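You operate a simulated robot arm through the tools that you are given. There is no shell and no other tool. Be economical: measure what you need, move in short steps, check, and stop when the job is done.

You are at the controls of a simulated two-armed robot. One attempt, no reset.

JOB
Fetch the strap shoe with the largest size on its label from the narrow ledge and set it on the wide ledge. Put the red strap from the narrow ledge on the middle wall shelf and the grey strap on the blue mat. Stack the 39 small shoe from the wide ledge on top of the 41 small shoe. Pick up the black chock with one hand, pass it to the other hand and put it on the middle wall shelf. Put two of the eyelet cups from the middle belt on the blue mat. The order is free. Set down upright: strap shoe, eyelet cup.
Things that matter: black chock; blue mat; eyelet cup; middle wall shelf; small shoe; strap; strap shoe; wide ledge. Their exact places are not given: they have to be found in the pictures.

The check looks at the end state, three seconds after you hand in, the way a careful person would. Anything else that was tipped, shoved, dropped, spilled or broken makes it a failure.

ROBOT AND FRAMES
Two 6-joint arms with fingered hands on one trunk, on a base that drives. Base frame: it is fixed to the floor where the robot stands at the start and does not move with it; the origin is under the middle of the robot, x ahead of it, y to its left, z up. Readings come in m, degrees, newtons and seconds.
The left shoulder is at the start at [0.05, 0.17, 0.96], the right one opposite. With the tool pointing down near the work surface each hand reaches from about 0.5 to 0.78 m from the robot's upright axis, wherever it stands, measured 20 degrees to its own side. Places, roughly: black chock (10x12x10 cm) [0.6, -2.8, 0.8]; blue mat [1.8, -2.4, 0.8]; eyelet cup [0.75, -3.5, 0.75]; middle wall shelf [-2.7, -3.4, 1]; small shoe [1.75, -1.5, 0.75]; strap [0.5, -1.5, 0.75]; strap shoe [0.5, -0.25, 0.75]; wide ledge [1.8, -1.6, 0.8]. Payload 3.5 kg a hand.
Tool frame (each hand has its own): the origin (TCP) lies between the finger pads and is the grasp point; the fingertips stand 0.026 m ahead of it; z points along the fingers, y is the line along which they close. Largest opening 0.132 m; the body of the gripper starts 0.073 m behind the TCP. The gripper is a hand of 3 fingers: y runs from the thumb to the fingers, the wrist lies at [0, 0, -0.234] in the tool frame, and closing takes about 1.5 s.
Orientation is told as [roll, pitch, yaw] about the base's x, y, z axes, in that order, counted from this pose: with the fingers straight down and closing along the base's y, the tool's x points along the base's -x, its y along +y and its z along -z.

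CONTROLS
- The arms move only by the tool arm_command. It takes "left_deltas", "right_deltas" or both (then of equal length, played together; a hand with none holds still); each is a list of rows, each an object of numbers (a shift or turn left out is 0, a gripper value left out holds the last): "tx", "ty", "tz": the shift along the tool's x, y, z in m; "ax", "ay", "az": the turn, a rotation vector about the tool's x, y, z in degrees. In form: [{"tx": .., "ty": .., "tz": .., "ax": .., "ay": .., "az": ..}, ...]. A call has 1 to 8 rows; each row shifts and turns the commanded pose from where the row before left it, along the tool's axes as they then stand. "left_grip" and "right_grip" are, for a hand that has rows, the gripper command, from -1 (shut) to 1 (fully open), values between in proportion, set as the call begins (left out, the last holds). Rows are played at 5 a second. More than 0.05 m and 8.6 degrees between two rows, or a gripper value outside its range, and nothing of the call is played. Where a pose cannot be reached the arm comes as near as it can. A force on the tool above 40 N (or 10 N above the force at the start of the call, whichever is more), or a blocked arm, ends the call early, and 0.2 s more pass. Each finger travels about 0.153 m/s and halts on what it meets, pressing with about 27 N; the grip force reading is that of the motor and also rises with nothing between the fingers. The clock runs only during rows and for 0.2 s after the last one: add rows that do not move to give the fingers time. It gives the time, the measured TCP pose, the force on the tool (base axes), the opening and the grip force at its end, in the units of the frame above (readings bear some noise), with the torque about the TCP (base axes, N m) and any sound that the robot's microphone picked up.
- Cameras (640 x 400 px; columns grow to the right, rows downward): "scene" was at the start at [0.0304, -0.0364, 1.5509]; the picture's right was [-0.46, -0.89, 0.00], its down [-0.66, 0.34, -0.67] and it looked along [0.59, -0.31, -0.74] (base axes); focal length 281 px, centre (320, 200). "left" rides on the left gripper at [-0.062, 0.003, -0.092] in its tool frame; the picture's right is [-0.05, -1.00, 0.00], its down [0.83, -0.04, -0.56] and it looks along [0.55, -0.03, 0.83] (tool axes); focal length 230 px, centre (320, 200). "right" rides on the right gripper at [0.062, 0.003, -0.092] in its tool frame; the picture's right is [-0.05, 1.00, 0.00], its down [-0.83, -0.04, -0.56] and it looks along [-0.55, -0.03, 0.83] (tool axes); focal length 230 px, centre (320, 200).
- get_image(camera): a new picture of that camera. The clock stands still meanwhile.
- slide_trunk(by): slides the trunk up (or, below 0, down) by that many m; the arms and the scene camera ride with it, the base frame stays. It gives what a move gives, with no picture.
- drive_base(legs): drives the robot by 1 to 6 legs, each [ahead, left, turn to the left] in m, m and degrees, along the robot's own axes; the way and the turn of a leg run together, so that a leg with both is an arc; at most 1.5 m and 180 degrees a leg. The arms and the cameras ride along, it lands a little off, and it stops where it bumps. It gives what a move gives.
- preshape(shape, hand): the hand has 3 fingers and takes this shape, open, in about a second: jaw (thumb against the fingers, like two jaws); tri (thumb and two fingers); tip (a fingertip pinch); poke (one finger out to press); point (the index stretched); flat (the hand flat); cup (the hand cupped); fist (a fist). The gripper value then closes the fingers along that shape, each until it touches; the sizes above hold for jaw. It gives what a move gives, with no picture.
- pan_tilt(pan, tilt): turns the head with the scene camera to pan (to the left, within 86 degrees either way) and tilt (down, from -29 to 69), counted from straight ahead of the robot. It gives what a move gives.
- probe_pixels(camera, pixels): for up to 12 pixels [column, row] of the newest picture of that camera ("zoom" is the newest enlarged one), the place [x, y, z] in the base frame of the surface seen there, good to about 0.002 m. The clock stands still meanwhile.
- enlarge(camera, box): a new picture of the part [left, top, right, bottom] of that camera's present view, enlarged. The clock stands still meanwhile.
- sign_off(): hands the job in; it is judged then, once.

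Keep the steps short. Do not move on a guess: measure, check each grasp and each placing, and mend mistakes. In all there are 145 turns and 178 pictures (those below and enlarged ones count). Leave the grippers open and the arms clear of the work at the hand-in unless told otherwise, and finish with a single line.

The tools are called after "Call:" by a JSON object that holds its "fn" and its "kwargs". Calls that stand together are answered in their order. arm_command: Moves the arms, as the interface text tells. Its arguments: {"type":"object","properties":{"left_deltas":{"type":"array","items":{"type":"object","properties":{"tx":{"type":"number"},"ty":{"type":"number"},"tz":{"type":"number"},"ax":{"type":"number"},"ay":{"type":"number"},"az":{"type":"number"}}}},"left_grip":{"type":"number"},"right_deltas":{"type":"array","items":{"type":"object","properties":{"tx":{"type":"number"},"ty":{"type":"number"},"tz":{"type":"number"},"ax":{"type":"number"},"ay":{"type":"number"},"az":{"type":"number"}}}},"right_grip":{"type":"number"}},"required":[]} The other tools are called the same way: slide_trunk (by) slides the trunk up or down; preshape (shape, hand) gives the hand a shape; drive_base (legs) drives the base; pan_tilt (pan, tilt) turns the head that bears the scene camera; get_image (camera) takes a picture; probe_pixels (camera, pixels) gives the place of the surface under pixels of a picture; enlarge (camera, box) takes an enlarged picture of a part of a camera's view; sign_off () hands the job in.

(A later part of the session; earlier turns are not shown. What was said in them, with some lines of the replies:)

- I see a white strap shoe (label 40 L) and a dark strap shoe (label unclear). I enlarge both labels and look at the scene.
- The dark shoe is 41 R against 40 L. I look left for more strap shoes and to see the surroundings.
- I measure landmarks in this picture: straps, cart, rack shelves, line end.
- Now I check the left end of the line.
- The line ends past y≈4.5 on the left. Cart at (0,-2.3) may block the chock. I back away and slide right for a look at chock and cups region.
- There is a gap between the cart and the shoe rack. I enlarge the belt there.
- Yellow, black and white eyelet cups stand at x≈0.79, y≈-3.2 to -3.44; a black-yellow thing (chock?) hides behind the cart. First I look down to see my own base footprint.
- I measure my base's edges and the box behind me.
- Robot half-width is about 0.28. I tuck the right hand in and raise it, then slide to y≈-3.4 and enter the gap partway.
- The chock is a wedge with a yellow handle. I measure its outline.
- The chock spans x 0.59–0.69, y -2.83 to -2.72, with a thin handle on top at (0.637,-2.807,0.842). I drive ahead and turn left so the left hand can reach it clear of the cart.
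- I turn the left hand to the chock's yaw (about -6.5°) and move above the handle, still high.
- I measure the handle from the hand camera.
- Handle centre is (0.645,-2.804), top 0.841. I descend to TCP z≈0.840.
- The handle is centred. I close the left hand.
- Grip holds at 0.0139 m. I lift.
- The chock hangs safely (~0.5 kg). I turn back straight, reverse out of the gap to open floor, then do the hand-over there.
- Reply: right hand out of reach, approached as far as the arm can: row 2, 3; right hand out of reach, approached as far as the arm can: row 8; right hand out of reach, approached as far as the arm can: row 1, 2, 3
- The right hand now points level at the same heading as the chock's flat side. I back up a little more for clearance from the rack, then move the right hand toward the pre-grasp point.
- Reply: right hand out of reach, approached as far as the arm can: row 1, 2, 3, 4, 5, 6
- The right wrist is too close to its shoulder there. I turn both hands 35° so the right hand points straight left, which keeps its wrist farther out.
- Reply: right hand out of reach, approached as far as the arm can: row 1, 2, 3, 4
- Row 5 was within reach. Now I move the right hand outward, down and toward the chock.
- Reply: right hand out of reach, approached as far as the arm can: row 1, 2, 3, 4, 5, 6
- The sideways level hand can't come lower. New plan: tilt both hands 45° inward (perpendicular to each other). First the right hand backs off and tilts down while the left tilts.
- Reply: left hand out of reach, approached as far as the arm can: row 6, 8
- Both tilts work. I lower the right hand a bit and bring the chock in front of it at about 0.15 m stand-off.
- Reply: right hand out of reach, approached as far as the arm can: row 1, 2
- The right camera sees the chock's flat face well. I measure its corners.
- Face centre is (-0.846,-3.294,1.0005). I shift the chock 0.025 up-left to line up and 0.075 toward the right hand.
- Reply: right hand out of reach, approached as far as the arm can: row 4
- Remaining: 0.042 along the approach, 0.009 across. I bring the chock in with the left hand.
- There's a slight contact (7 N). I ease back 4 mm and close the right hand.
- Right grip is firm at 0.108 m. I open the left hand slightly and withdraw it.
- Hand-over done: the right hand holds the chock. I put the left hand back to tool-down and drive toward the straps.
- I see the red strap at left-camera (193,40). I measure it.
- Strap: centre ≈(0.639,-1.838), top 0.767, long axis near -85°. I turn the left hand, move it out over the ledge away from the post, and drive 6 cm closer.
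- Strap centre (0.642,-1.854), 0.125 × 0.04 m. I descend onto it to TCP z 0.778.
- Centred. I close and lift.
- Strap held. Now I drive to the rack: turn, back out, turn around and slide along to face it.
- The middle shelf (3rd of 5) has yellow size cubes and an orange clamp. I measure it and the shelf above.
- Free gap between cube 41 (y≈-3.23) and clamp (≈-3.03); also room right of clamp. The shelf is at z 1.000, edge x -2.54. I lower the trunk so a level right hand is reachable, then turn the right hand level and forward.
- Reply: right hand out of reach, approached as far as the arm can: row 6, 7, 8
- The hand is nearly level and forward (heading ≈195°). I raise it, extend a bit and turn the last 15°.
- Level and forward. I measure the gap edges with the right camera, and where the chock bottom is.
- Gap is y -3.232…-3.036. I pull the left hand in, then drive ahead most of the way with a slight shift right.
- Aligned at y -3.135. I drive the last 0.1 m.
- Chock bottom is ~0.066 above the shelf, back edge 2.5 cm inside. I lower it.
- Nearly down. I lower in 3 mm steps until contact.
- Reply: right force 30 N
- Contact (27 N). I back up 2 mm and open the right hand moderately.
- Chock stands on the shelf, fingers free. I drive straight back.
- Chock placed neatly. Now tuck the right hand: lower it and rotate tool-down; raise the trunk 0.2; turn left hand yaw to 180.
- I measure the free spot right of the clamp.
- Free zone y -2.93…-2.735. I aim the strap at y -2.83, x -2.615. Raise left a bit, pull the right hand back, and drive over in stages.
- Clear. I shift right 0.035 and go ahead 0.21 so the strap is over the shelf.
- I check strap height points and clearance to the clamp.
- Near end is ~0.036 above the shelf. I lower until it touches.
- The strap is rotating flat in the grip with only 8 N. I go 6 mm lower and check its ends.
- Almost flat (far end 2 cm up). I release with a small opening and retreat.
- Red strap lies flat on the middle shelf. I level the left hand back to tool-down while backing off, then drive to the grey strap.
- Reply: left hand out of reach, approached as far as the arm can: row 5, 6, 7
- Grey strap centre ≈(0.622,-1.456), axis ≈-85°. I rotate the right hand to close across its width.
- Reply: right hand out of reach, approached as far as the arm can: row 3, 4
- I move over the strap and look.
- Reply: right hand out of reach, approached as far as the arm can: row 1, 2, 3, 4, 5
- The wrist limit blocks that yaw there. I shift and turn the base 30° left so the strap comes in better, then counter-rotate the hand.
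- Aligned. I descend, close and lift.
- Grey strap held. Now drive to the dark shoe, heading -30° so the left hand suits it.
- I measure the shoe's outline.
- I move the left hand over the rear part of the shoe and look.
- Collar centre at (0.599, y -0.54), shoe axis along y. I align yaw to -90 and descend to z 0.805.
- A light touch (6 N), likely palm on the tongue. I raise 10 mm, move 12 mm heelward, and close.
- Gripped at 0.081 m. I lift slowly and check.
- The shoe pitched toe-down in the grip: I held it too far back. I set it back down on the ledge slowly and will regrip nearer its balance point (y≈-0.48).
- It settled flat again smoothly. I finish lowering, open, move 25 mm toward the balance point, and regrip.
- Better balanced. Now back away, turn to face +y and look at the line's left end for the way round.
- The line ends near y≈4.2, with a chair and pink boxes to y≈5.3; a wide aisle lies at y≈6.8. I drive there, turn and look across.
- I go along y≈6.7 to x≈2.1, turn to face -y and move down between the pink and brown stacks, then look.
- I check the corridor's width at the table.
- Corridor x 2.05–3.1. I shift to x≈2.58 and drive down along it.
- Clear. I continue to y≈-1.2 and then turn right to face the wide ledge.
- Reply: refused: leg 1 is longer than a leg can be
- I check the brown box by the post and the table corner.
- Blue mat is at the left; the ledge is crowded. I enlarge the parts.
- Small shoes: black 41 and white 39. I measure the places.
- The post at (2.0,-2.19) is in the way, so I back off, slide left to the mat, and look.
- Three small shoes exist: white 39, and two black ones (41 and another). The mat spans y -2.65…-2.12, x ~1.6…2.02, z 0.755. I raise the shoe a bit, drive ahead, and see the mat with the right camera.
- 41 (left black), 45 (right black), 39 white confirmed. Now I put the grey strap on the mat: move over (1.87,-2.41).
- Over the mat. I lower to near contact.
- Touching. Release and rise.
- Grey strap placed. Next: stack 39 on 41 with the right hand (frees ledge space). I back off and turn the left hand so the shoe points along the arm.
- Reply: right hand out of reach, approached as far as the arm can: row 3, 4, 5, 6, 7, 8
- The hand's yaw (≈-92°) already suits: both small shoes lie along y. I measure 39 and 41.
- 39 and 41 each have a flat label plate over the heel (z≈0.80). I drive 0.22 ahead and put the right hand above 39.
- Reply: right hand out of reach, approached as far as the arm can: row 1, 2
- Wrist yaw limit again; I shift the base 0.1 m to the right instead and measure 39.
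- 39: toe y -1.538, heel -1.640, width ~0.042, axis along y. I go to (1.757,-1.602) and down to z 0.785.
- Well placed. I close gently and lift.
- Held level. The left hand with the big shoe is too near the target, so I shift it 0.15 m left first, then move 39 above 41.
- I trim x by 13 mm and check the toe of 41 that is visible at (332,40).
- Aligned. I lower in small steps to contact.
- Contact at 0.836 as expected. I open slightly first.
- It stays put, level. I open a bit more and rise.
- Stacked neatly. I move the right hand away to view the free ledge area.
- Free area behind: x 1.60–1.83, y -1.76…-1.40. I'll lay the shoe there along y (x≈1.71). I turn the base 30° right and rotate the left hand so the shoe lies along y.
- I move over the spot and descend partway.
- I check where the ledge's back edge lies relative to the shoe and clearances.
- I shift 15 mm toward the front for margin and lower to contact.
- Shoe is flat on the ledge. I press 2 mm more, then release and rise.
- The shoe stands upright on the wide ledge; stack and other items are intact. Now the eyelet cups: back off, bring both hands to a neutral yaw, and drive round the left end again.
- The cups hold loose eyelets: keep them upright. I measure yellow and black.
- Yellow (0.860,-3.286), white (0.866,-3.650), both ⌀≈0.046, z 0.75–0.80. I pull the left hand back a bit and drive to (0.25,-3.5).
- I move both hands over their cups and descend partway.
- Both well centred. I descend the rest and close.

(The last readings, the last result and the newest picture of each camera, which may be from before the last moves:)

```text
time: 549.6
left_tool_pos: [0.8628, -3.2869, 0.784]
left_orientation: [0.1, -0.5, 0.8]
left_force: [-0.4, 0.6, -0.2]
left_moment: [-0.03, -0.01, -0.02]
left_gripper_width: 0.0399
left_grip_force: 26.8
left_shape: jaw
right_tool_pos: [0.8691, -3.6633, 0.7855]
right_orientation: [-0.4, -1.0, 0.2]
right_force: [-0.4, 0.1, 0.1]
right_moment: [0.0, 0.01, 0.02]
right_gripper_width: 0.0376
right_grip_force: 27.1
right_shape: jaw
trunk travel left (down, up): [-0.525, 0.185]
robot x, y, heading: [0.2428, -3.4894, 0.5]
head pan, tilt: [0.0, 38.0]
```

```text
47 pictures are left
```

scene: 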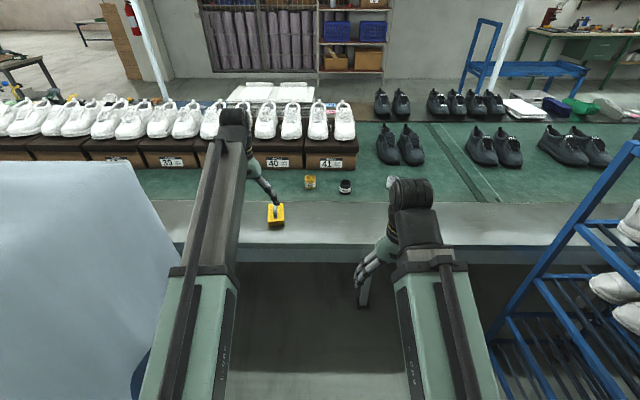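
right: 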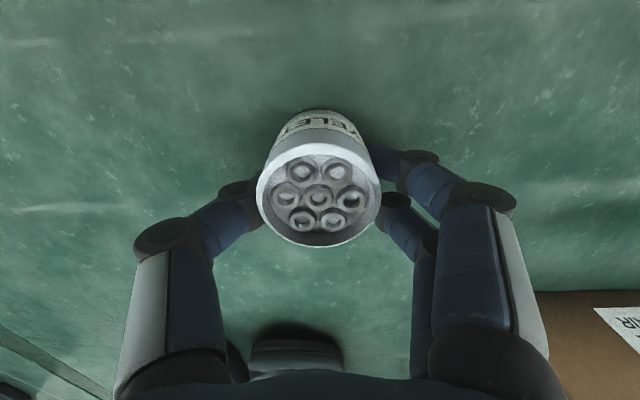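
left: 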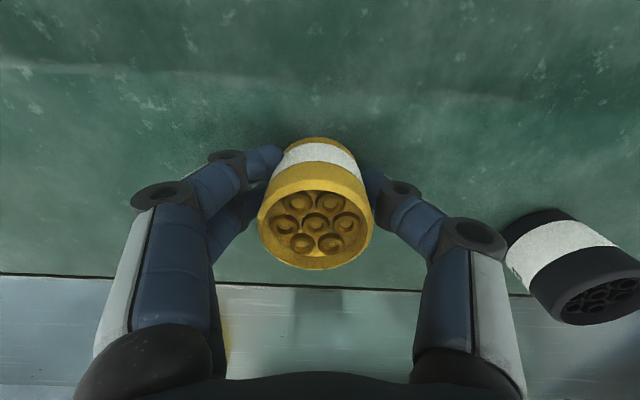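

Both held. I lift them straight up.

Call:
{"fn": "arm_command", "kwargs": {"left_deltas": [{"tz": -0.02}, {"tz": -0.04}, {"tz": -0.04}, {"tz": -0.04}, {"tz": -0.04}, {"tz": -0.02}], "right_deltas": [{"tz": -0.02}, {"tz": -0.04}, {"tz": -0.04}, {"tz": -0.04}, {"tz": -0.04}, {"tz": -0.02}]}}

Call:
{"fn": "get_image", "kwargs": {"camera": "left"}}

Call:
{"fn": "get_image", "kwargs": {"camera": "right"}}

```text
time: 551.0
left_tool_pos: [0.8609, -3.2859, 0.9865]
left_orientation: [0.2, -0.3, 0.8]
left_force: [0.7, 0.3, -1.4]
left_moment: [-0.04, -0.02, 0.0]
left_gripper_width: 0.0399
left_grip_force: 26.5
left_shape: jaw
right_tool_pos: [0.8653, -3.6627, 0.9829]
right_orientation: [-0.3, -1.0, 0.1]
right_force: [-1.2, -0.5, -2.0]
right_moment: [-0.01, -0.01, 0.01]
right_gripper_width: 0.0372
right_grip_force: 26.6
right_shape: jaw
trunk travel left (down, up): [-0.525, 0.185]
robot x, y, heading: [0.2447, -3.4872, 0.6]
head pan, tilt: [0.0, 38.0]
```

```text
46 pictures are left
```

left: 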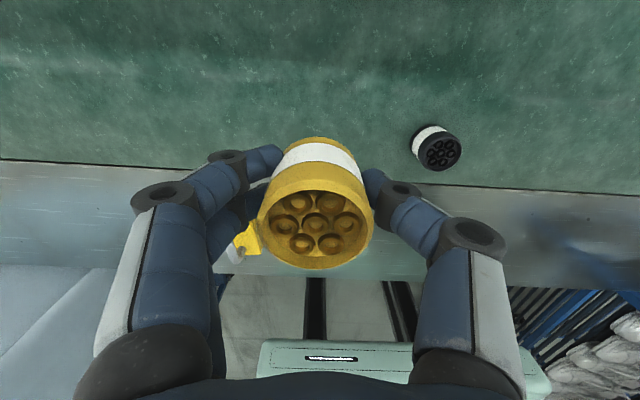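

```text
45 pictures are left
```

right: 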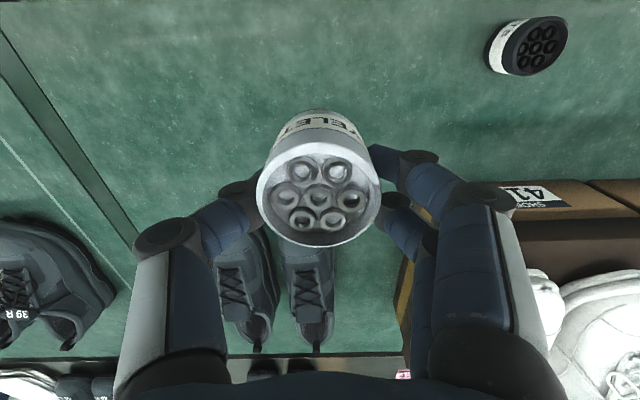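

Both cups lifted upright. I reverse out and drive round again.

Call:
{"fn": "drive_base", "kwargs": {"legs": [[-1.45, 0, 0], [0, 0, 89.5], [1.5, 0, 0], [1.5, 0, 0], [1.5, 0, 0], [1.5, 0, 0]]}}

Call:
{"fn": "drive_base", "kwargs": {"legs": [[1.5, 0, 0], [1.5, 0, 0], [1.1, 0, 0]]}}

```text
time: 582.1
left_tool_pos: [-1.5315, 1.4822, 0.992]
left_orientation: [0.0, -0.8, 92.7]
left_force: [-0.3, 0.8, -0.8]
left_moment: [-0.01, -0.01, 0.02]
left_gripper_width: 0.0399
left_grip_force: 27.1
left_shape: jaw
right_tool_pos: [-1.1537, 1.4985, 0.988]
right_orientation: [-0.4, -1.4, 92.0]
right_force: [0.3, 0.1, -1.1]
right_moment: [0.01, -0.02, -0.03]
right_gripper_width: 0.0375
right_grip_force: 27.4
right_shape: jaw
trunk travel left (down, up): [-0.525, 0.185]
robot x, y, heading: [-1.3056, 0.8782, 92.3]
head pan, tilt: [0.0, 38.0]
stopped in leg 5: the robot was blocked; the commanded pose is now the measured one
```

```text
time: 582.9
left_tool_pos: [-1.5331, 1.4835, 0.9881]
left_orientation: [0.1, -0.7, 92.9]
left_force: [1.0, 0.3, -1.9]
left_moment: [0.02, -0.02, -0.03]
left_gripper_width: 0.0398
left_grip_force: 27.2
left_shape: jaw
right_tool_pos: [-1.1557, 1.5009, 0.9868]
right_orientation: [-0.4, -1.3, 92.2]
right_force: [-0.3, 0.6, -1.6]
right_moment: [-0.01, -0.01, 0.0]
right_gripper_width: 0.0373
right_grip_force: 27.3
right_shape: jaw
trunk travel left (down, up): [-0.525, 0.185]
robot x, y, heading: [-1.3082, 0.8813, 92.7]
head pan, tilt: [0.0, 38.0]
stopped in leg 1: the robot was blocked; the commanded pose is now the measured one
```

Blocked at (-1.31, 0.88). I look at what is ahead.

Call:
{"fn": "pan_tilt", "kwargs": {"pan": 0, "tilt": 60}}

Call:
{"fn": "get_image", "kwargs": {"camera": "scene"}}

Call:
{"fn": "pan_tilt", "kwargs": {"pan": 40, "tilt": 55}}

Call:
{"fn": "get_image", "kwargs": {"camera": "scene"}}

```text
time: 583.8
left_tool_pos: [-1.5323, 1.483, 0.9921]
left_orientation: [0.1, -0.8, 92.8]
left_force: [0.0, 0.4, -2.4]
left_moment: [0.03, 0.04, -0.03]
left_gripper_width: 0.0399
left_grip_force: 27.2
left_shape: jaw
right_tool_pos: [-1.1553, 1.5005, 0.9898]
right_orientation: [-0.3, -1.4, 92.0]
right_force: [-0.3, -0.7, -1.4]
right_moment: [0.03, -0.03, 0.03]
right_gripper_width: 0.0374
right_grip_force: 26.8
right_shape: jaw
trunk travel left (down, up): [-0.525, 0.185]
robot x, y, heading: [-1.3058, 0.8825, 92.5]
head pan, tilt: [0.0, 60.0]
```

```text
44 pictures are left
```

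scene: 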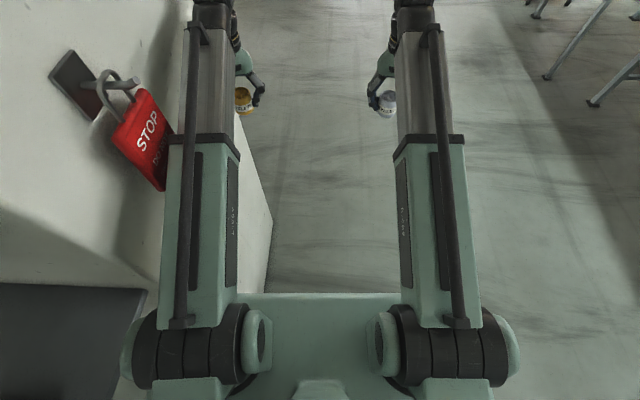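

```text
time: 584.8
left_tool_pos: [-1.5313, 1.4819, 0.9916]
left_orientation: [0.1, -0.9, 92.9]
left_force: [0.1, 0.5, -1.1]
left_moment: [0.05, 0.0, 0.01]
left_gripper_width: 0.0399
left_grip_force: 26.5
left_shape: jaw
right_tool_pos: [-1.1559, 1.4989, 0.9877]
right_orientation: [-0.4, -1.5, 92.0]
right_force: [-0.8, -0.2, -1.2]
right_moment: [0.04, 0.04, -0.03]
right_gripper_width: 0.0372
right_grip_force: 27.0
right_shape: jaw
trunk travel left (down, up): [-0.525, 0.185]
robot x, y, heading: [-1.3035, 0.8791, 92.4]
head pan, tilt: [40.0, 55.0]
```

```text
43 pictures are left
```

scene: 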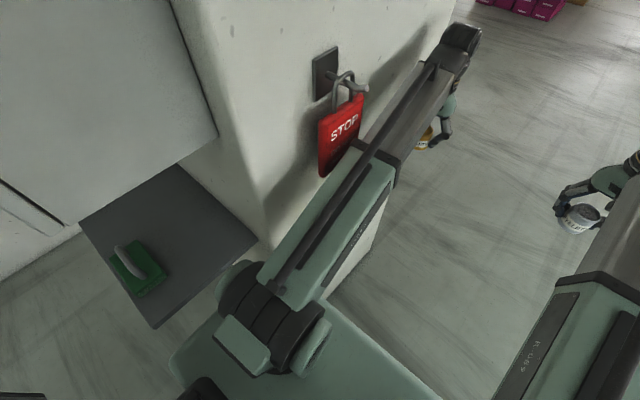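

I brushed against the wall column. I move straight away to the right first, then look back at the shelf and lock.

Call:
{"fn": "drive_base", "kwargs": {"legs": [[0, -0.6, 0]]}}

Call:
{"fn": "pan_tilt", "kwargs": {"pan": 55, "tilt": 40}}

Call:
{"fn": "get_image", "kwargs": {"camera": "scene"}}

```text
time: 588.2
left_tool_pos: [-0.9332, 1.5172, 0.9859]
left_orientation: [0.2, -0.3, 92.7]
left_force: [0.6, -0.3, -1.0]
left_moment: [-0.01, 0.0, -0.03]
left_gripper_width: 0.0399
left_grip_force: 27.0
left_shape: jaw
right_tool_pos: [-0.5561, 1.5324, 0.9814]
right_orientation: [-0.3, -1.0, 92.1]
right_force: [0.0, 0.7, -1.6]
right_moment: [0.02, -0.02, -0.02]
right_gripper_width: 0.037
right_grip_force: 26.6
right_shape: jaw
trunk travel left (down, up): [-0.525, 0.185]
robot x, y, heading: [-0.7084, 0.9053, 92.4]
head pan, tilt: [40.0, 55.0]
```

```text
time: 589.0
left_tool_pos: [-0.933, 1.5165, 0.9853]
left_orientation: [0.1, -0.2, 92.7]
left_force: [0.2, -0.2, -1.0]
left_moment: [0.0, -0.01, 0.03]
left_gripper_width: 0.0399
left_grip_force: 27.2
left_shape: jaw
right_tool_pos: [-0.5559, 1.5324, 0.9825]
right_orientation: [-0.4, -1.0, 92.2]
right_force: [-0.9, 0.0, -1.0]
right_moment: [-0.01, 0.0, -0.02]
right_gripper_width: 0.037
right_grip_force: 26.7
right_shape: jaw
trunk travel left (down, up): [-0.525, 0.185]
robot x, y, heading: [-0.7067, 0.9052, 92.5]
head pan, tilt: [55.0, 40.0]
```

```text
42 pictures are left
```

scene: 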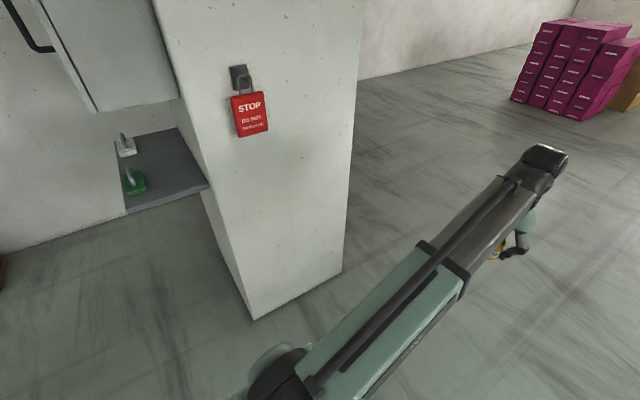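

Nothing was disturbed. I continue up the aisle at x≈-0.7.

Call:
{"fn": "drive_base", "kwargs": {"legs": [[0, 0, -2.5], [1.5, 0, 0], [1.5, 0, 0], [1.5, 0, 0], [1.25, 0, 0], [0, 0, -90]]}}

```text
time: 620.8
left_tool_pos: [-0.0873, 6.9032, 0.9858]
left_orientation: [0.1, -0.3, 0.6]
left_force: [0.1, 0.6, -1.9]
left_moment: [0.0, -0.01, 0.02]
left_gripper_width: 0.0398
left_grip_force: 27.1
left_shape: jaw
right_tool_pos: [-0.0854, 6.5266, 0.9829]
right_orientation: [-0.5, -1.0, 0.1]
right_force: [-0.2, 0.6, -1.6]
right_moment: [-0.02, -0.03, -0.02]
right_gripper_width: 0.0369
right_grip_force: 26.8
right_shape: jaw
trunk travel left (down, up): [-0.525, 0.185]
robot x, y, heading: [-0.7066, 6.7024, 0.3]
head pan, tilt: [55.0, 40.0]
```

Call:
{"fn": "drive_base", "kwargs": {"legs": [[1.5, 0, 0], [1.37, 0, 0], [0, 0, -90], [1.2, 0, 0], [0.3, 0.4, 0], [1.3, 0, 0]]}}

Call:
{"fn": "drive_base", "kwargs": {"legs": [[1.5, 0, 0], [1.5, 0, 0]]}}

```text
time: 652.6
left_tool_pos: [2.8821, 3.3902, 0.9865]
left_orientation: [0.1, -0.3, -87.9]
left_force: [-0.8, -0.1, -1.5]
left_moment: [-0.01, 0.01, 0.01]
left_gripper_width: 0.0398
left_grip_force: 26.6
left_shape: jaw
right_tool_pos: [2.5052, 3.3772, 0.9826]
right_orientation: [-0.4, -1.0, -88.7]
right_force: [0.9, -0.1, -1.6]
right_moment: [-0.03, 0.01, 0.01]
right_gripper_width: 0.0364
right_grip_force: 27.0
right_shape: jaw
trunk travel left (down, up): [-0.525, 0.185]
robot x, y, heading: [2.6634, 4.0029, -88.2]
head pan, tilt: [55.0, 40.0]
```

```text
time: 667.2
left_tool_pos: [3.0814, 0.3649, 0.9855]
left_orientation: [0.2, -0.3, -85.3]
left_force: [-0.3, 0.5, -1.8]
left_moment: [0.06, 0.0, -0.02]
left_gripper_width: 0.0397
left_grip_force: 27.1
left_shape: jaw
right_tool_pos: [2.7046, 0.337, 0.9833]
right_orientation: [-0.3, -1.0, -86.1]
right_force: [-0.1, 0.3, -1.1]
right_moment: [0.0, -0.04, -0.03]
right_gripper_width: 0.037
right_grip_force: 26.9
right_shape: jaw
trunk travel left (down, up): [-0.525, 0.185]
robot x, y, heading: [2.834, 0.9678, -85.7]
head pan, tilt: [55.0, 40.0]
```

Call:
{"fn": "drive_base", "kwargs": {"legs": [[0, 0, -4.3], [1.5, 0, 0], [1.5, 0.0, 0], [0.5, 0.1, 0], [0, 0, -90]]}}

Call:
{"fn": "pan_tilt", "kwargs": {"pan": 0, "tilt": 42}}

Call:
{"fn": "get_image", "kwargs": {"camera": "scene"}}

```text
time: 688.9
left_tool_pos: [2.3242, -2.7828, 0.9852]
left_orientation: [0.1, -0.3, -179.9]
left_force: [0.1, 1.2, -1.4]
left_moment: [-0.03, -0.01, 0.02]
left_gripper_width: 0.0395
left_grip_force: 26.8
left_shape: jaw
right_tool_pos: [2.324, -2.405, 0.9816]
right_orientation: [-0.5, -0.9, 179.4]
right_force: [-0.1, 0.7, -1.6]
right_moment: [0.03, -0.01, -0.01]
right_gripper_width: 0.0366
right_grip_force: 26.9
right_shape: jaw
trunk travel left (down, up): [-0.525, 0.185]
robot x, y, heading: [2.9457, -2.5865, 179.8]
head pan, tilt: [55.0, 40.0]
```

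```text
time: 690.1
left_tool_pos: [2.3235, -2.7831, 0.9854]
left_orientation: [0.0, -0.3, -179.9]
left_force: [-0.4, 0.1, -2.5]
left_moment: [-0.02, -0.01, -0.01]
left_gripper_width: 0.0396
left_grip_force: 26.3
left_shape: jaw
right_tool_pos: [2.3243, -2.4052, 0.9826]
right_orientation: [-0.3, -0.9, 179.4]
right_force: [0.6, 0.7, -2.2]
right_moment: [0.02, -0.02, 0.0]
right_gripper_width: 0.0368
right_grip_force: 27.1
right_shape: jaw
trunk travel left (down, up): [-0.525, 0.185]
robot x, y, heading: [2.947, -2.586, 179.5]
head pan, tilt: [0.0, 42.0]
```

```text
41 pictures are left
```

scene: 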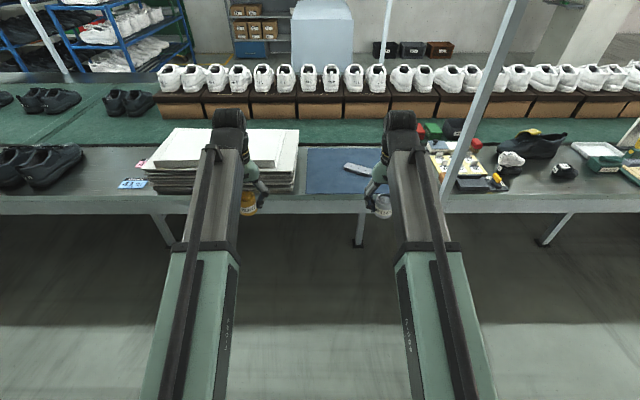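

Mat and earlier items look fine. I drive ahead so the right cup is above the mat at about (1.755,-2.41), behind the strap.

Call:
{"fn": "drive_base", "kwargs": {"legs": [[0.565, 0, 0.5]]}}

Call:
{"fn": "get_image", "kwargs": {"camera": "scene"}}

Call:
{"fn": "get_image", "kwargs": {"camera": "right"}}

```text
time: 693.4
left_tool_pos: [1.7487, -2.7848, 0.9853]
left_orientation: [0.1, -0.3, -179.6]
left_force: [-0.1, 0.2, -1.2]
left_moment: [-0.01, 0.03, 0.0]
left_gripper_width: 0.0397
left_grip_force: 26.9
left_shape: jaw
right_tool_pos: [1.7467, -2.4093, 0.9826]
right_orientation: [-0.4, -0.9, 179.8]
right_force: [-0.3, -1.0, -1.5]
right_moment: [-0.02, 0.01, -0.03]
right_gripper_width: 0.0364
right_grip_force: 27.2
right_shape: jaw
trunk travel left (down, up): [-0.525, 0.185]
robot x, y, heading: [2.3679, -2.5835, -179.9]
head pan, tilt: [0.0, 42.0]
```

```text
40 pictures are left
```

scene: 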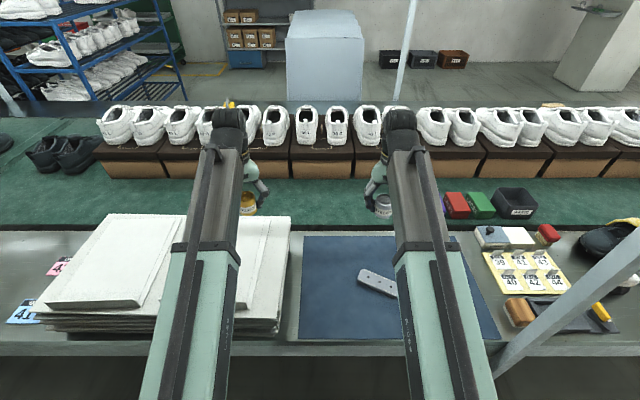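

```text
39 pictures are left
```

right: 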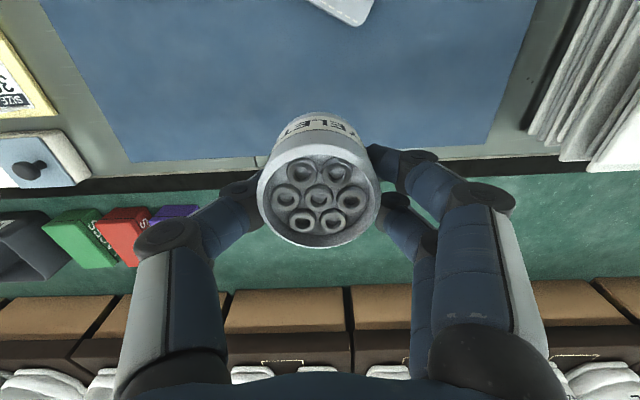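

I measure the mat's back edge to be sure the cup lands fully on it.

Call:
{"fn": "probe_pixels", "kwargs": {"camera": "right", "pixels": [[200, 155], [220, 140], [450, 140], [500, 100], [345, 15], [120, 120], [240, 158]]}}

Call:
{"fn": "probe_pixels", "kwargs": {"camera": "scene", "pixels": [[310, 245], [370, 245], [305, 330], [360, 275], [395, 292], [330, 290], [480, 320]]}}

```text
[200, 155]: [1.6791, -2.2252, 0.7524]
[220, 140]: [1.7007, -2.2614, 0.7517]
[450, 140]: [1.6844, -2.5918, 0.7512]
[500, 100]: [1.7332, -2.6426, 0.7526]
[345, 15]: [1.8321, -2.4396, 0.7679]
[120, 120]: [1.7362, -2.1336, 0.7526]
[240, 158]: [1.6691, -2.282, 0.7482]
```

```text
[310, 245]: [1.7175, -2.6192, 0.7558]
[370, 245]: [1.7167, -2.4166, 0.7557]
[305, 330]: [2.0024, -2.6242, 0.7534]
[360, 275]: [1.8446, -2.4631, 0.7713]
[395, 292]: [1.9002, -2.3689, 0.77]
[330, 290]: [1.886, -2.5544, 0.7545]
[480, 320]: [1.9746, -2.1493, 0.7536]
```

Mat's back edge is x≈1.68. I shift the right cup to (1.765,-2.36) and lower it.

Call:
{"fn": "arm_command", "kwargs": {"right_deltas": [{"tx": 0.009, "ty": -0.025}, {"tx": 0.009, "ty": -0.024}, {"tz": 0.045}, {"tz": 0.045}, {"tz": 0.045}, {"tz": 0.035}, {"tz": 0.013}, {}]}}

Call:
{"fn": "get_image", "kwargs": {"camera": "right"}}

```text
time: 695.2
left_tool_pos: [1.7496, -2.7864, 0.9861]
left_orientation: [0.2, -0.2, -179.6]
left_force: [-0.9, -0.3, -1.0]
left_moment: [0.02, -0.01, -0.03]
left_gripper_width: 0.0396
left_grip_force: 26.9
left_shape: jaw
right_tool_pos: [1.7641, -2.3587, 0.7993]
right_orientation: [-0.5, -0.9, 179.8]
right_force: [0.2, 0.4, -1.8]
right_moment: [0.03, 0.03, 0.01]
right_gripper_width: 0.0367
right_grip_force: 27.5
right_shape: jaw
trunk travel left (down, up): [-0.525, 0.185]
robot x, y, heading: [2.3686, -2.584, -180.0]
head pan, tilt: [0.0, 42.0]
```

```text
38 pictures are left
```

right: 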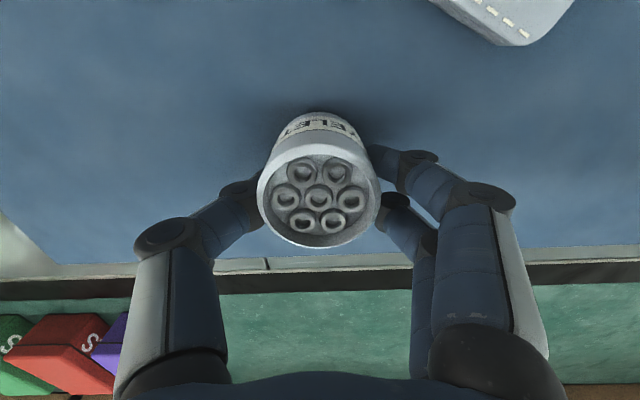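

About 1 cm to go; I lower in small steps to contact.

Call:
{"fn": "arm_command", "kwargs": {"right_deltas": [{"tz": 0.004}, {"tz": 0.003}, {"tz": 0.002}, {}]}}

Call:
{"fn": "arm_command", "kwargs": {"right_deltas": [{"tz": 0.0015}, {"tz": 0.0015}, {}]}}

```text
time: 696.2
left_tool_pos: [1.7485, -2.7858, 0.9859]
left_orientation: [0.1, -0.3, -179.5]
left_force: [0.2, 0.8, -2.2]
left_moment: [-0.02, 0.02, 0.01]
left_gripper_width: 0.0398
left_grip_force: 26.8
left_shape: jaw
right_tool_pos: [1.7621, -2.3591, 0.791]
right_orientation: [-0.3, -1.1, 179.8]
right_force: [0.2, -0.3, -2.1]
right_moment: [0.03, 0.02, 0.01]
right_gripper_width: 0.0364
right_grip_force: 26.6
right_shape: jaw
trunk travel left (down, up): [-0.525, 0.185]
robot x, y, heading: [2.369, -2.5826, -180.0]
head pan, tilt: [0.0, 42.0]
```

```text
time: 697.0
left_tool_pos: [1.7491, -2.7852, 0.9856]
left_orientation: [0.0, -0.2, -179.7]
left_force: [0.4, 0.7, -1.3]
left_moment: [-0.02, -0.03, 0.01]
left_gripper_width: 0.0395
left_grip_force: 27.0
left_shape: jaw
right_tool_pos: [1.7636, -2.3567, 0.7876]
right_orientation: [-0.3, -1.0, 179.9]
right_force: [-1.2, 0.0, 3.5]
right_moment: [-0.06, 0.02, -0.04]
right_gripper_width: 0.0369
right_grip_force: 27.0
right_shape: jaw
trunk travel left (down, up): [-0.525, 0.185]
robot x, y, heading: [2.3687, -2.5807, -179.9]
head pan, tilt: [0.0, 42.0]
```

Contact. I open slightly, then more while rising.

Call:
{"fn": "arm_command", "kwargs": {"right_deltas": [{}, {}, {}, {}], "right_grip": 0.1}}

Call:
{"fn": "arm_command", "kwargs": {"right_deltas": [{"tz": -0.02}, {"tz": -0.04}, {"tz": -0.045}, {"tz": -0.045}, {"tz": -0.045}, {"ty": -0.02}]}}

Call:
{"fn": "get_image", "kwargs": {"camera": "right"}}

```text
time: 698.0
left_tool_pos: [1.7494, -2.7858, 0.9858]
left_orientation: [0.0, -0.3, -179.6]
left_force: [-0.5, -0.6, -1.8]
left_moment: [0.03, -0.01, -0.02]
left_gripper_width: 0.0393
left_grip_force: 26.8
left_shape: jaw
right_tool_pos: [1.7632, -2.358, 0.7881]
right_orientation: [-0.4, -1.0, 179.7]
right_force: [0.4, -0.5, -0.8]
right_moment: [-0.01, 0.0, -0.01]
right_gripper_width: 0.0722
right_grip_force: 0.0
right_shape: jaw
trunk travel left (down, up): [-0.525, 0.185]
robot x, y, heading: [2.3659, -2.5841, -180.2]
head pan, tilt: [0.0, 42.0]
```

```text
time: 699.4
left_tool_pos: [1.7498, -2.7857, 0.987]
left_orientation: [0.1, -0.3, -179.7]
left_force: [0.2, -0.6, -2.1]
left_moment: [0.01, -0.01, -0.01]
left_gripper_width: 0.0393
left_grip_force: 26.9
left_shape: jaw
right_tool_pos: [1.7659, -2.3392, 0.9829]
right_orientation: [-0.5, -1.0, 179.8]
right_force: [0.4, 0.6, 0.3]
right_moment: [-0.01, 0.05, 0.03]
right_gripper_width: 0.0721
right_grip_force: 0.1
right_shape: jaw
trunk travel left (down, up): [-0.525, 0.185]
robot x, y, heading: [2.3691, -2.5819, -179.9]
head pan, tilt: [0.0, 42.0]
```

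```text
37 pictures are left
```

right: 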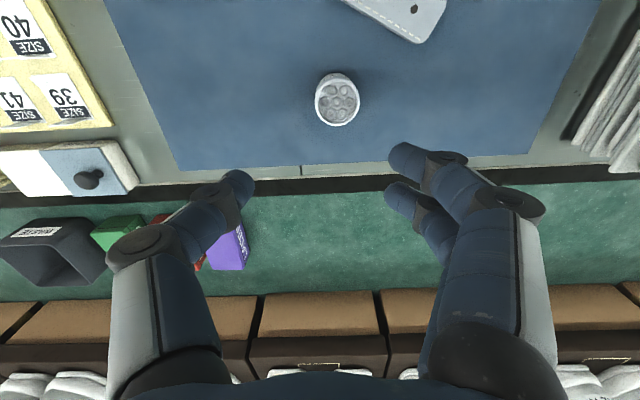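

White cup stands on the mat. Now the yellow cup: move the left hand to (1.80,-2.565) and lower.

Call:
{"fn": "arm_command", "kwargs": {"left_deltas": [{"tx": 0.01, "ty": -0.0442}, {"tx": 0.01, "ty": -0.0442}, {"tx": 0.01, "ty": -0.0442}, {"tx": 0.01, "ty": -0.0442}, {"tx": 0.01, "ty": -0.0442}]}}

Call:
{"fn": "arm_command", "kwargs": {"left_deltas": [{"tz": 0.045}, {"tz": 0.045}, {"tz": 0.045}, {"tz": 0.035}, {"tz": 0.013}, {}]}}

Call:
{"fn": "get_image", "kwargs": {"camera": "left"}}

```text
time: 700.6
left_tool_pos: [1.7956, -2.563, 0.9865]
left_orientation: [0.1, -0.3, -179.5]
left_force: [0.1, -0.1, -2.4]
left_moment: [-0.02, 0.01, 0.0]
left_gripper_width: 0.0396
left_grip_force: 27.2
left_shape: jaw
right_tool_pos: [1.7666, -2.3404, 0.9834]
right_orientation: [-0.5, -1.0, 179.7]
right_force: [-0.6, -0.9, -0.3]
right_moment: [-0.01, -0.01, -0.01]
right_gripper_width: 0.0724
right_grip_force: 0.1
right_shape: jaw
trunk travel left (down, up): [-0.525, 0.185]
robot x, y, heading: [2.3679, -2.5859, -179.9]
head pan, tilt: [0.0, 42.0]
```

```text
time: 702.0
left_tool_pos: [1.7974, -2.5631, 0.8007]
left_orientation: [0.1, -0.4, -179.6]
left_force: [-1.0, 0.1, -1.9]
left_moment: [0.03, 0.02, -0.01]
left_gripper_width: 0.0394
left_grip_force: 27.2
left_shape: jaw
right_tool_pos: [1.7669, -2.3411, 0.9828]
right_orientation: [-0.5, -0.9, 179.9]
right_force: [0.1, 0.4, 0.0]
right_moment: [0.0, -0.02, -0.01]
right_gripper_width: 0.0721
right_grip_force: 0.1
right_shape: jaw
trunk travel left (down, up): [-0.525, 0.185]
robot x, y, heading: [2.3699, -2.5854, -179.5]
head pan, tilt: [0.0, 42.0]
```

```text
36 pictures are left
```

left: 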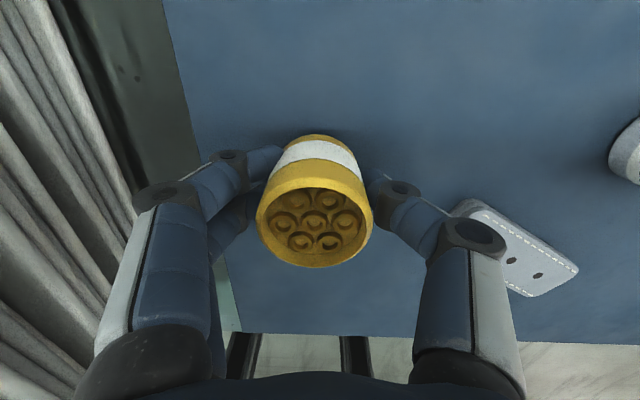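

Call:
{"fn": "arm_command", "kwargs": {"left_deltas": [{"tz": 0.005}, {"tz": 0.004}, {"tz": 0.002}, {}]}}

Call:
{"fn": "arm_command", "kwargs": {"left_deltas": [{"tz": 0.0015}, {"tz": 0.0015}, {}]}}

```text
time: 703.0
left_tool_pos: [1.7971, -2.5647, 0.7917]
left_orientation: [0.1, -0.3, -179.5]
left_force: [0.3, 0.4, -1.6]
left_moment: [0.0, -0.04, 0.02]
left_gripper_width: 0.0393
left_grip_force: 27.0
left_shape: jaw
right_tool_pos: [1.7665, -2.3394, 0.9835]
right_orientation: [-0.4, -1.0, 179.9]
right_force: [0.8, 0.1, 0.5]
right_moment: [-0.01, 0.01, 0.02]
right_gripper_width: 0.0718
right_grip_force: 0.2
right_shape: jaw
trunk travel left (down, up): [-0.525, 0.185]
robot x, y, heading: [2.3684, -2.5821, -180.0]
head pan, tilt: [0.0, 42.0]
```

```text
time: 703.8
left_tool_pos: [1.7958, -2.5641, 0.7884]
left_orientation: [0.0, -0.3, -179.5]
left_force: [-1.1, -0.1, -2.3]
left_moment: [0.02, 0.02, 0.01]
left_gripper_width: 0.0395
left_grip_force: 26.9
left_shape: jaw
right_tool_pos: [1.765, -2.3411, 0.9836]
right_orientation: [-0.4, -1.0, 179.8]
right_force: [0.6, 0.0, -0.6]
right_moment: [0.03, -0.02, -0.01]
right_gripper_width: 0.0721
right_grip_force: 0.1
right_shape: jaw
trunk travel left (down, up): [-0.525, 0.185]
robot x, y, heading: [2.3694, -2.5837, -180.1]
head pan, tilt: [0.0, 42.0]
```

Call:
{"fn": "arm_command", "kwargs": {"left_deltas": [{"tz": 0.0015}, {"tz": 0.0015}, {}]}}

```text
time: 704.6
left_tool_pos: [1.7968, -2.5655, 0.7859]
left_orientation: [0.1, -0.4, -179.6]
left_force: [-3.6, -0.6, 11.2]
left_moment: [-0.1, 0.07, -0.03]
left_gripper_width: 0.0397
left_grip_force: 27.3
left_shape: jaw
right_tool_pos: [1.7674, -2.3392, 0.9829]
right_orientation: [-0.4, -1.0, 179.9]
right_force: [-0.9, -0.8, -0.3]
right_moment: [-0.02, -0.01, 0.02]
right_gripper_width: 0.0717
right_grip_force: 0.0
right_shape: jaw
trunk travel left (down, up): [-0.525, 0.185]
robot x, y, heading: [2.3677, -2.582, -180.1]
head pan, tilt: [0.0, 42.0]
```

Contact. I ease up 1 mm, release, then rise.

Call:
{"fn": "arm_command", "kwargs": {"left_deltas": [{"tz": -0.001}, {}, {}, {}, {}], "left_grip": 0.1}}

Call:
{"fn": "arm_command", "kwargs": {"left_deltas": [{"tz": -0.02}, {"tz": -0.04}, {"tz": -0.045}, {"tz": -0.045}, {"tz": -0.045}]}}

Call:
{"fn": "get_image", "kwargs": {"camera": "left"}}

```text
time: 705.8
left_tool_pos: [1.7965, -2.5659, 0.7863]
left_orientation: [0.1, -0.2, -179.6]
left_force: [0.0, -0.2, -0.1]
left_moment: [-0.01, 0.02, 0.01]
left_gripper_width: 0.0723
left_grip_force: 0.1
left_shape: jaw
right_tool_pos: [1.765, -2.3392, 0.9828]
right_orientation: [-0.4, -0.9, 179.9]
right_force: [-0.7, 0.5, 0.1]
right_moment: [0.01, 0.01, 0.05]
right_gripper_width: 0.072
right_grip_force: 0.0
right_shape: jaw
trunk travel left (down, up): [-0.525, 0.185]
robot x, y, heading: [2.3703, -2.5821, -179.9]
head pan, tilt: [0.0, 42.0]
```

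```text
time: 707.0
left_tool_pos: [1.7962, -2.5637, 0.9811]
left_orientation: [0.1, -0.3, -179.6]
left_force: [0.3, 0.3, 0.5]
left_moment: [0.0, -0.01, -0.03]
left_gripper_width: 0.0722
left_grip_force: 0.1
left_shape: jaw
right_tool_pos: [1.7667, -2.3408, 0.9829]
right_orientation: [-0.4, -1.0, 179.8]
right_force: [-0.5, -0.6, 0.1]
right_moment: [-0.01, 0.01, -0.01]
right_gripper_width: 0.072
right_grip_force: 0.1
right_shape: jaw
trunk travel left (down, up): [-0.525, 0.185]
robot x, y, heading: [2.3703, -2.5837, -179.8]
head pan, tilt: [0.0, 42.0]
```

```text
35 pictures are left
```

left: 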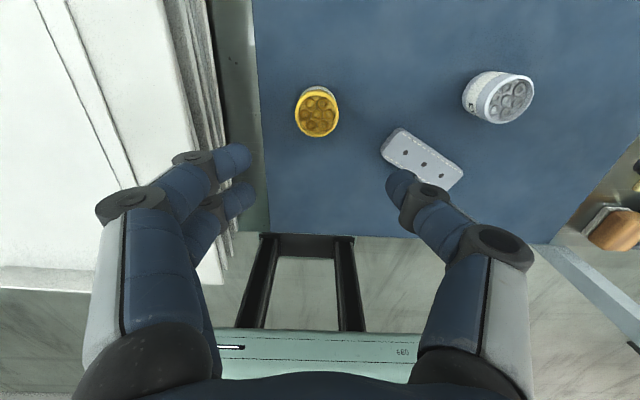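

Both cups and the strap are on the mat. I open the grippers fully, back away and take a last look at the ledge.

Call:
{"fn": "drive_base", "kwargs": {"legs": [[-0.6, 0, 0]]}}

Call:
{"fn": "arm_command", "kwargs": {"left_deltas": [{}, {}, {}], "right_deltas": [{}, {}, {}], "left_grip": 1, "right_grip": 1}}

Call:
{"fn": "pan_tilt", "kwargs": {"pan": -25, "tilt": 35}}

Call:
{"fn": "get_image", "kwargs": {"camera": "scene"}}

Call:
{"fn": "enlarge", "kwargs": {"camera": "scene", "box": [200, 130, 480, 290]}}

```text
time: 710.4
left_tool_pos: [2.3917, -2.5603, 0.9818]
left_orientation: [0.1, -0.3, -180.0]
left_force: [-0.3, -0.1, 0.3]
left_moment: [0.0, 0.03, -0.02]
left_gripper_width: 0.0722
left_grip_force: 0.0
left_shape: jaw
right_tool_pos: [2.3633, -2.337, 0.9837]
right_orientation: [-0.3, -1.1, 179.4]
right_force: [0.3, 0.8, -0.2]
right_moment: [0.01, 0.03, 0.02]
right_gripper_width: 0.072
right_grip_force: 0.0
right_shape: jaw
trunk travel left (down, up): [-0.525, 0.185]
robot x, y, heading: [2.9638, -2.5867, 180.1]
head pan, tilt: [0.0, 42.0]
```

```text
time: 711.2
left_tool_pos: [2.3922, -2.5606, 0.9808]
left_orientation: [0.1, -0.3, -179.8]
left_force: [-0.4, 0.8, 0.3]
left_moment: [0.0, -0.02, 0.02]
left_gripper_width: 0.1318
left_grip_force: 0.1
left_shape: jaw
right_tool_pos: [2.3623, -2.3375, 0.983]
right_orientation: [-0.4, -0.9, 179.3]
right_force: [0.2, 0.8, -0.8]
right_moment: [-0.01, 0.0, -0.05]
right_gripper_width: 0.1315
right_grip_force: 0.0
right_shape: jaw
trunk travel left (down, up): [-0.525, 0.185]
robot x, y, heading: [2.9625, -2.5846, 179.7]
head pan, tilt: [0.0, 42.0]
```

```text
time: 712.0
left_tool_pos: [2.393, -2.5609, 0.9821]
left_orientation: [0.0, -0.3, -179.9]
left_force: [0.5, 0.3, -0.3]
left_moment: [0.0, -0.02, -0.03]
left_gripper_width: 0.132
left_grip_force: 0.1
left_shape: jaw
right_tool_pos: [2.3625, -2.3364, 0.9825]
right_orientation: [-0.5, -1.0, 179.4]
right_force: [0.3, -0.5, -0.1]
right_moment: [0.0, -0.01, 0.05]
right_gripper_width: 0.1322
right_grip_force: 0.0
right_shape: jaw
trunk travel left (down, up): [-0.525, 0.185]
robot x, y, heading: [2.9654, -2.5854, 180.0]
head pan, tilt: [-25.0, 35.0]
```

```text
34 pictures are left
```

scene: 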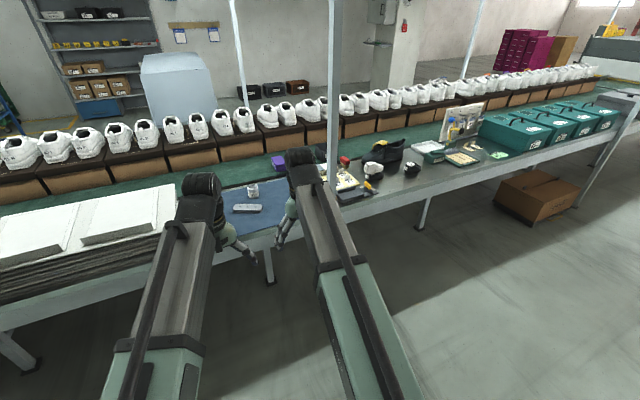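

```text
2.29 times, centred on (340, 210) of scene
```

zoom: 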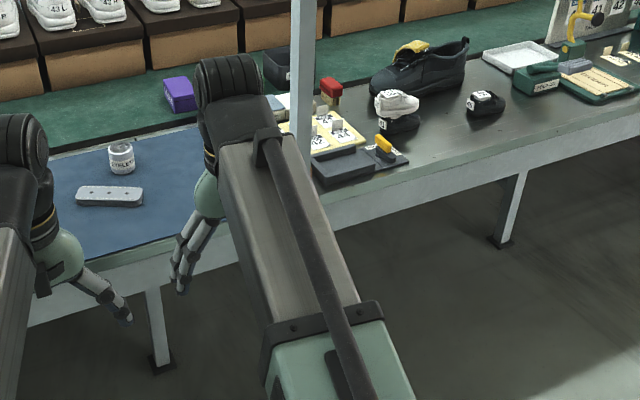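

The strap shoe stands upright, 39 rests on 41, and the strap and cups are on the mat. The hands are open and clear, so I hand in.

Call:
{"fn": "sign_off", "kwargs": {}}

```text
The job is handed in.
```

I finished every part of the job and handed it in; the one slip was a brief bump of the base against a wall column, and a look back showed nothing disturbed.
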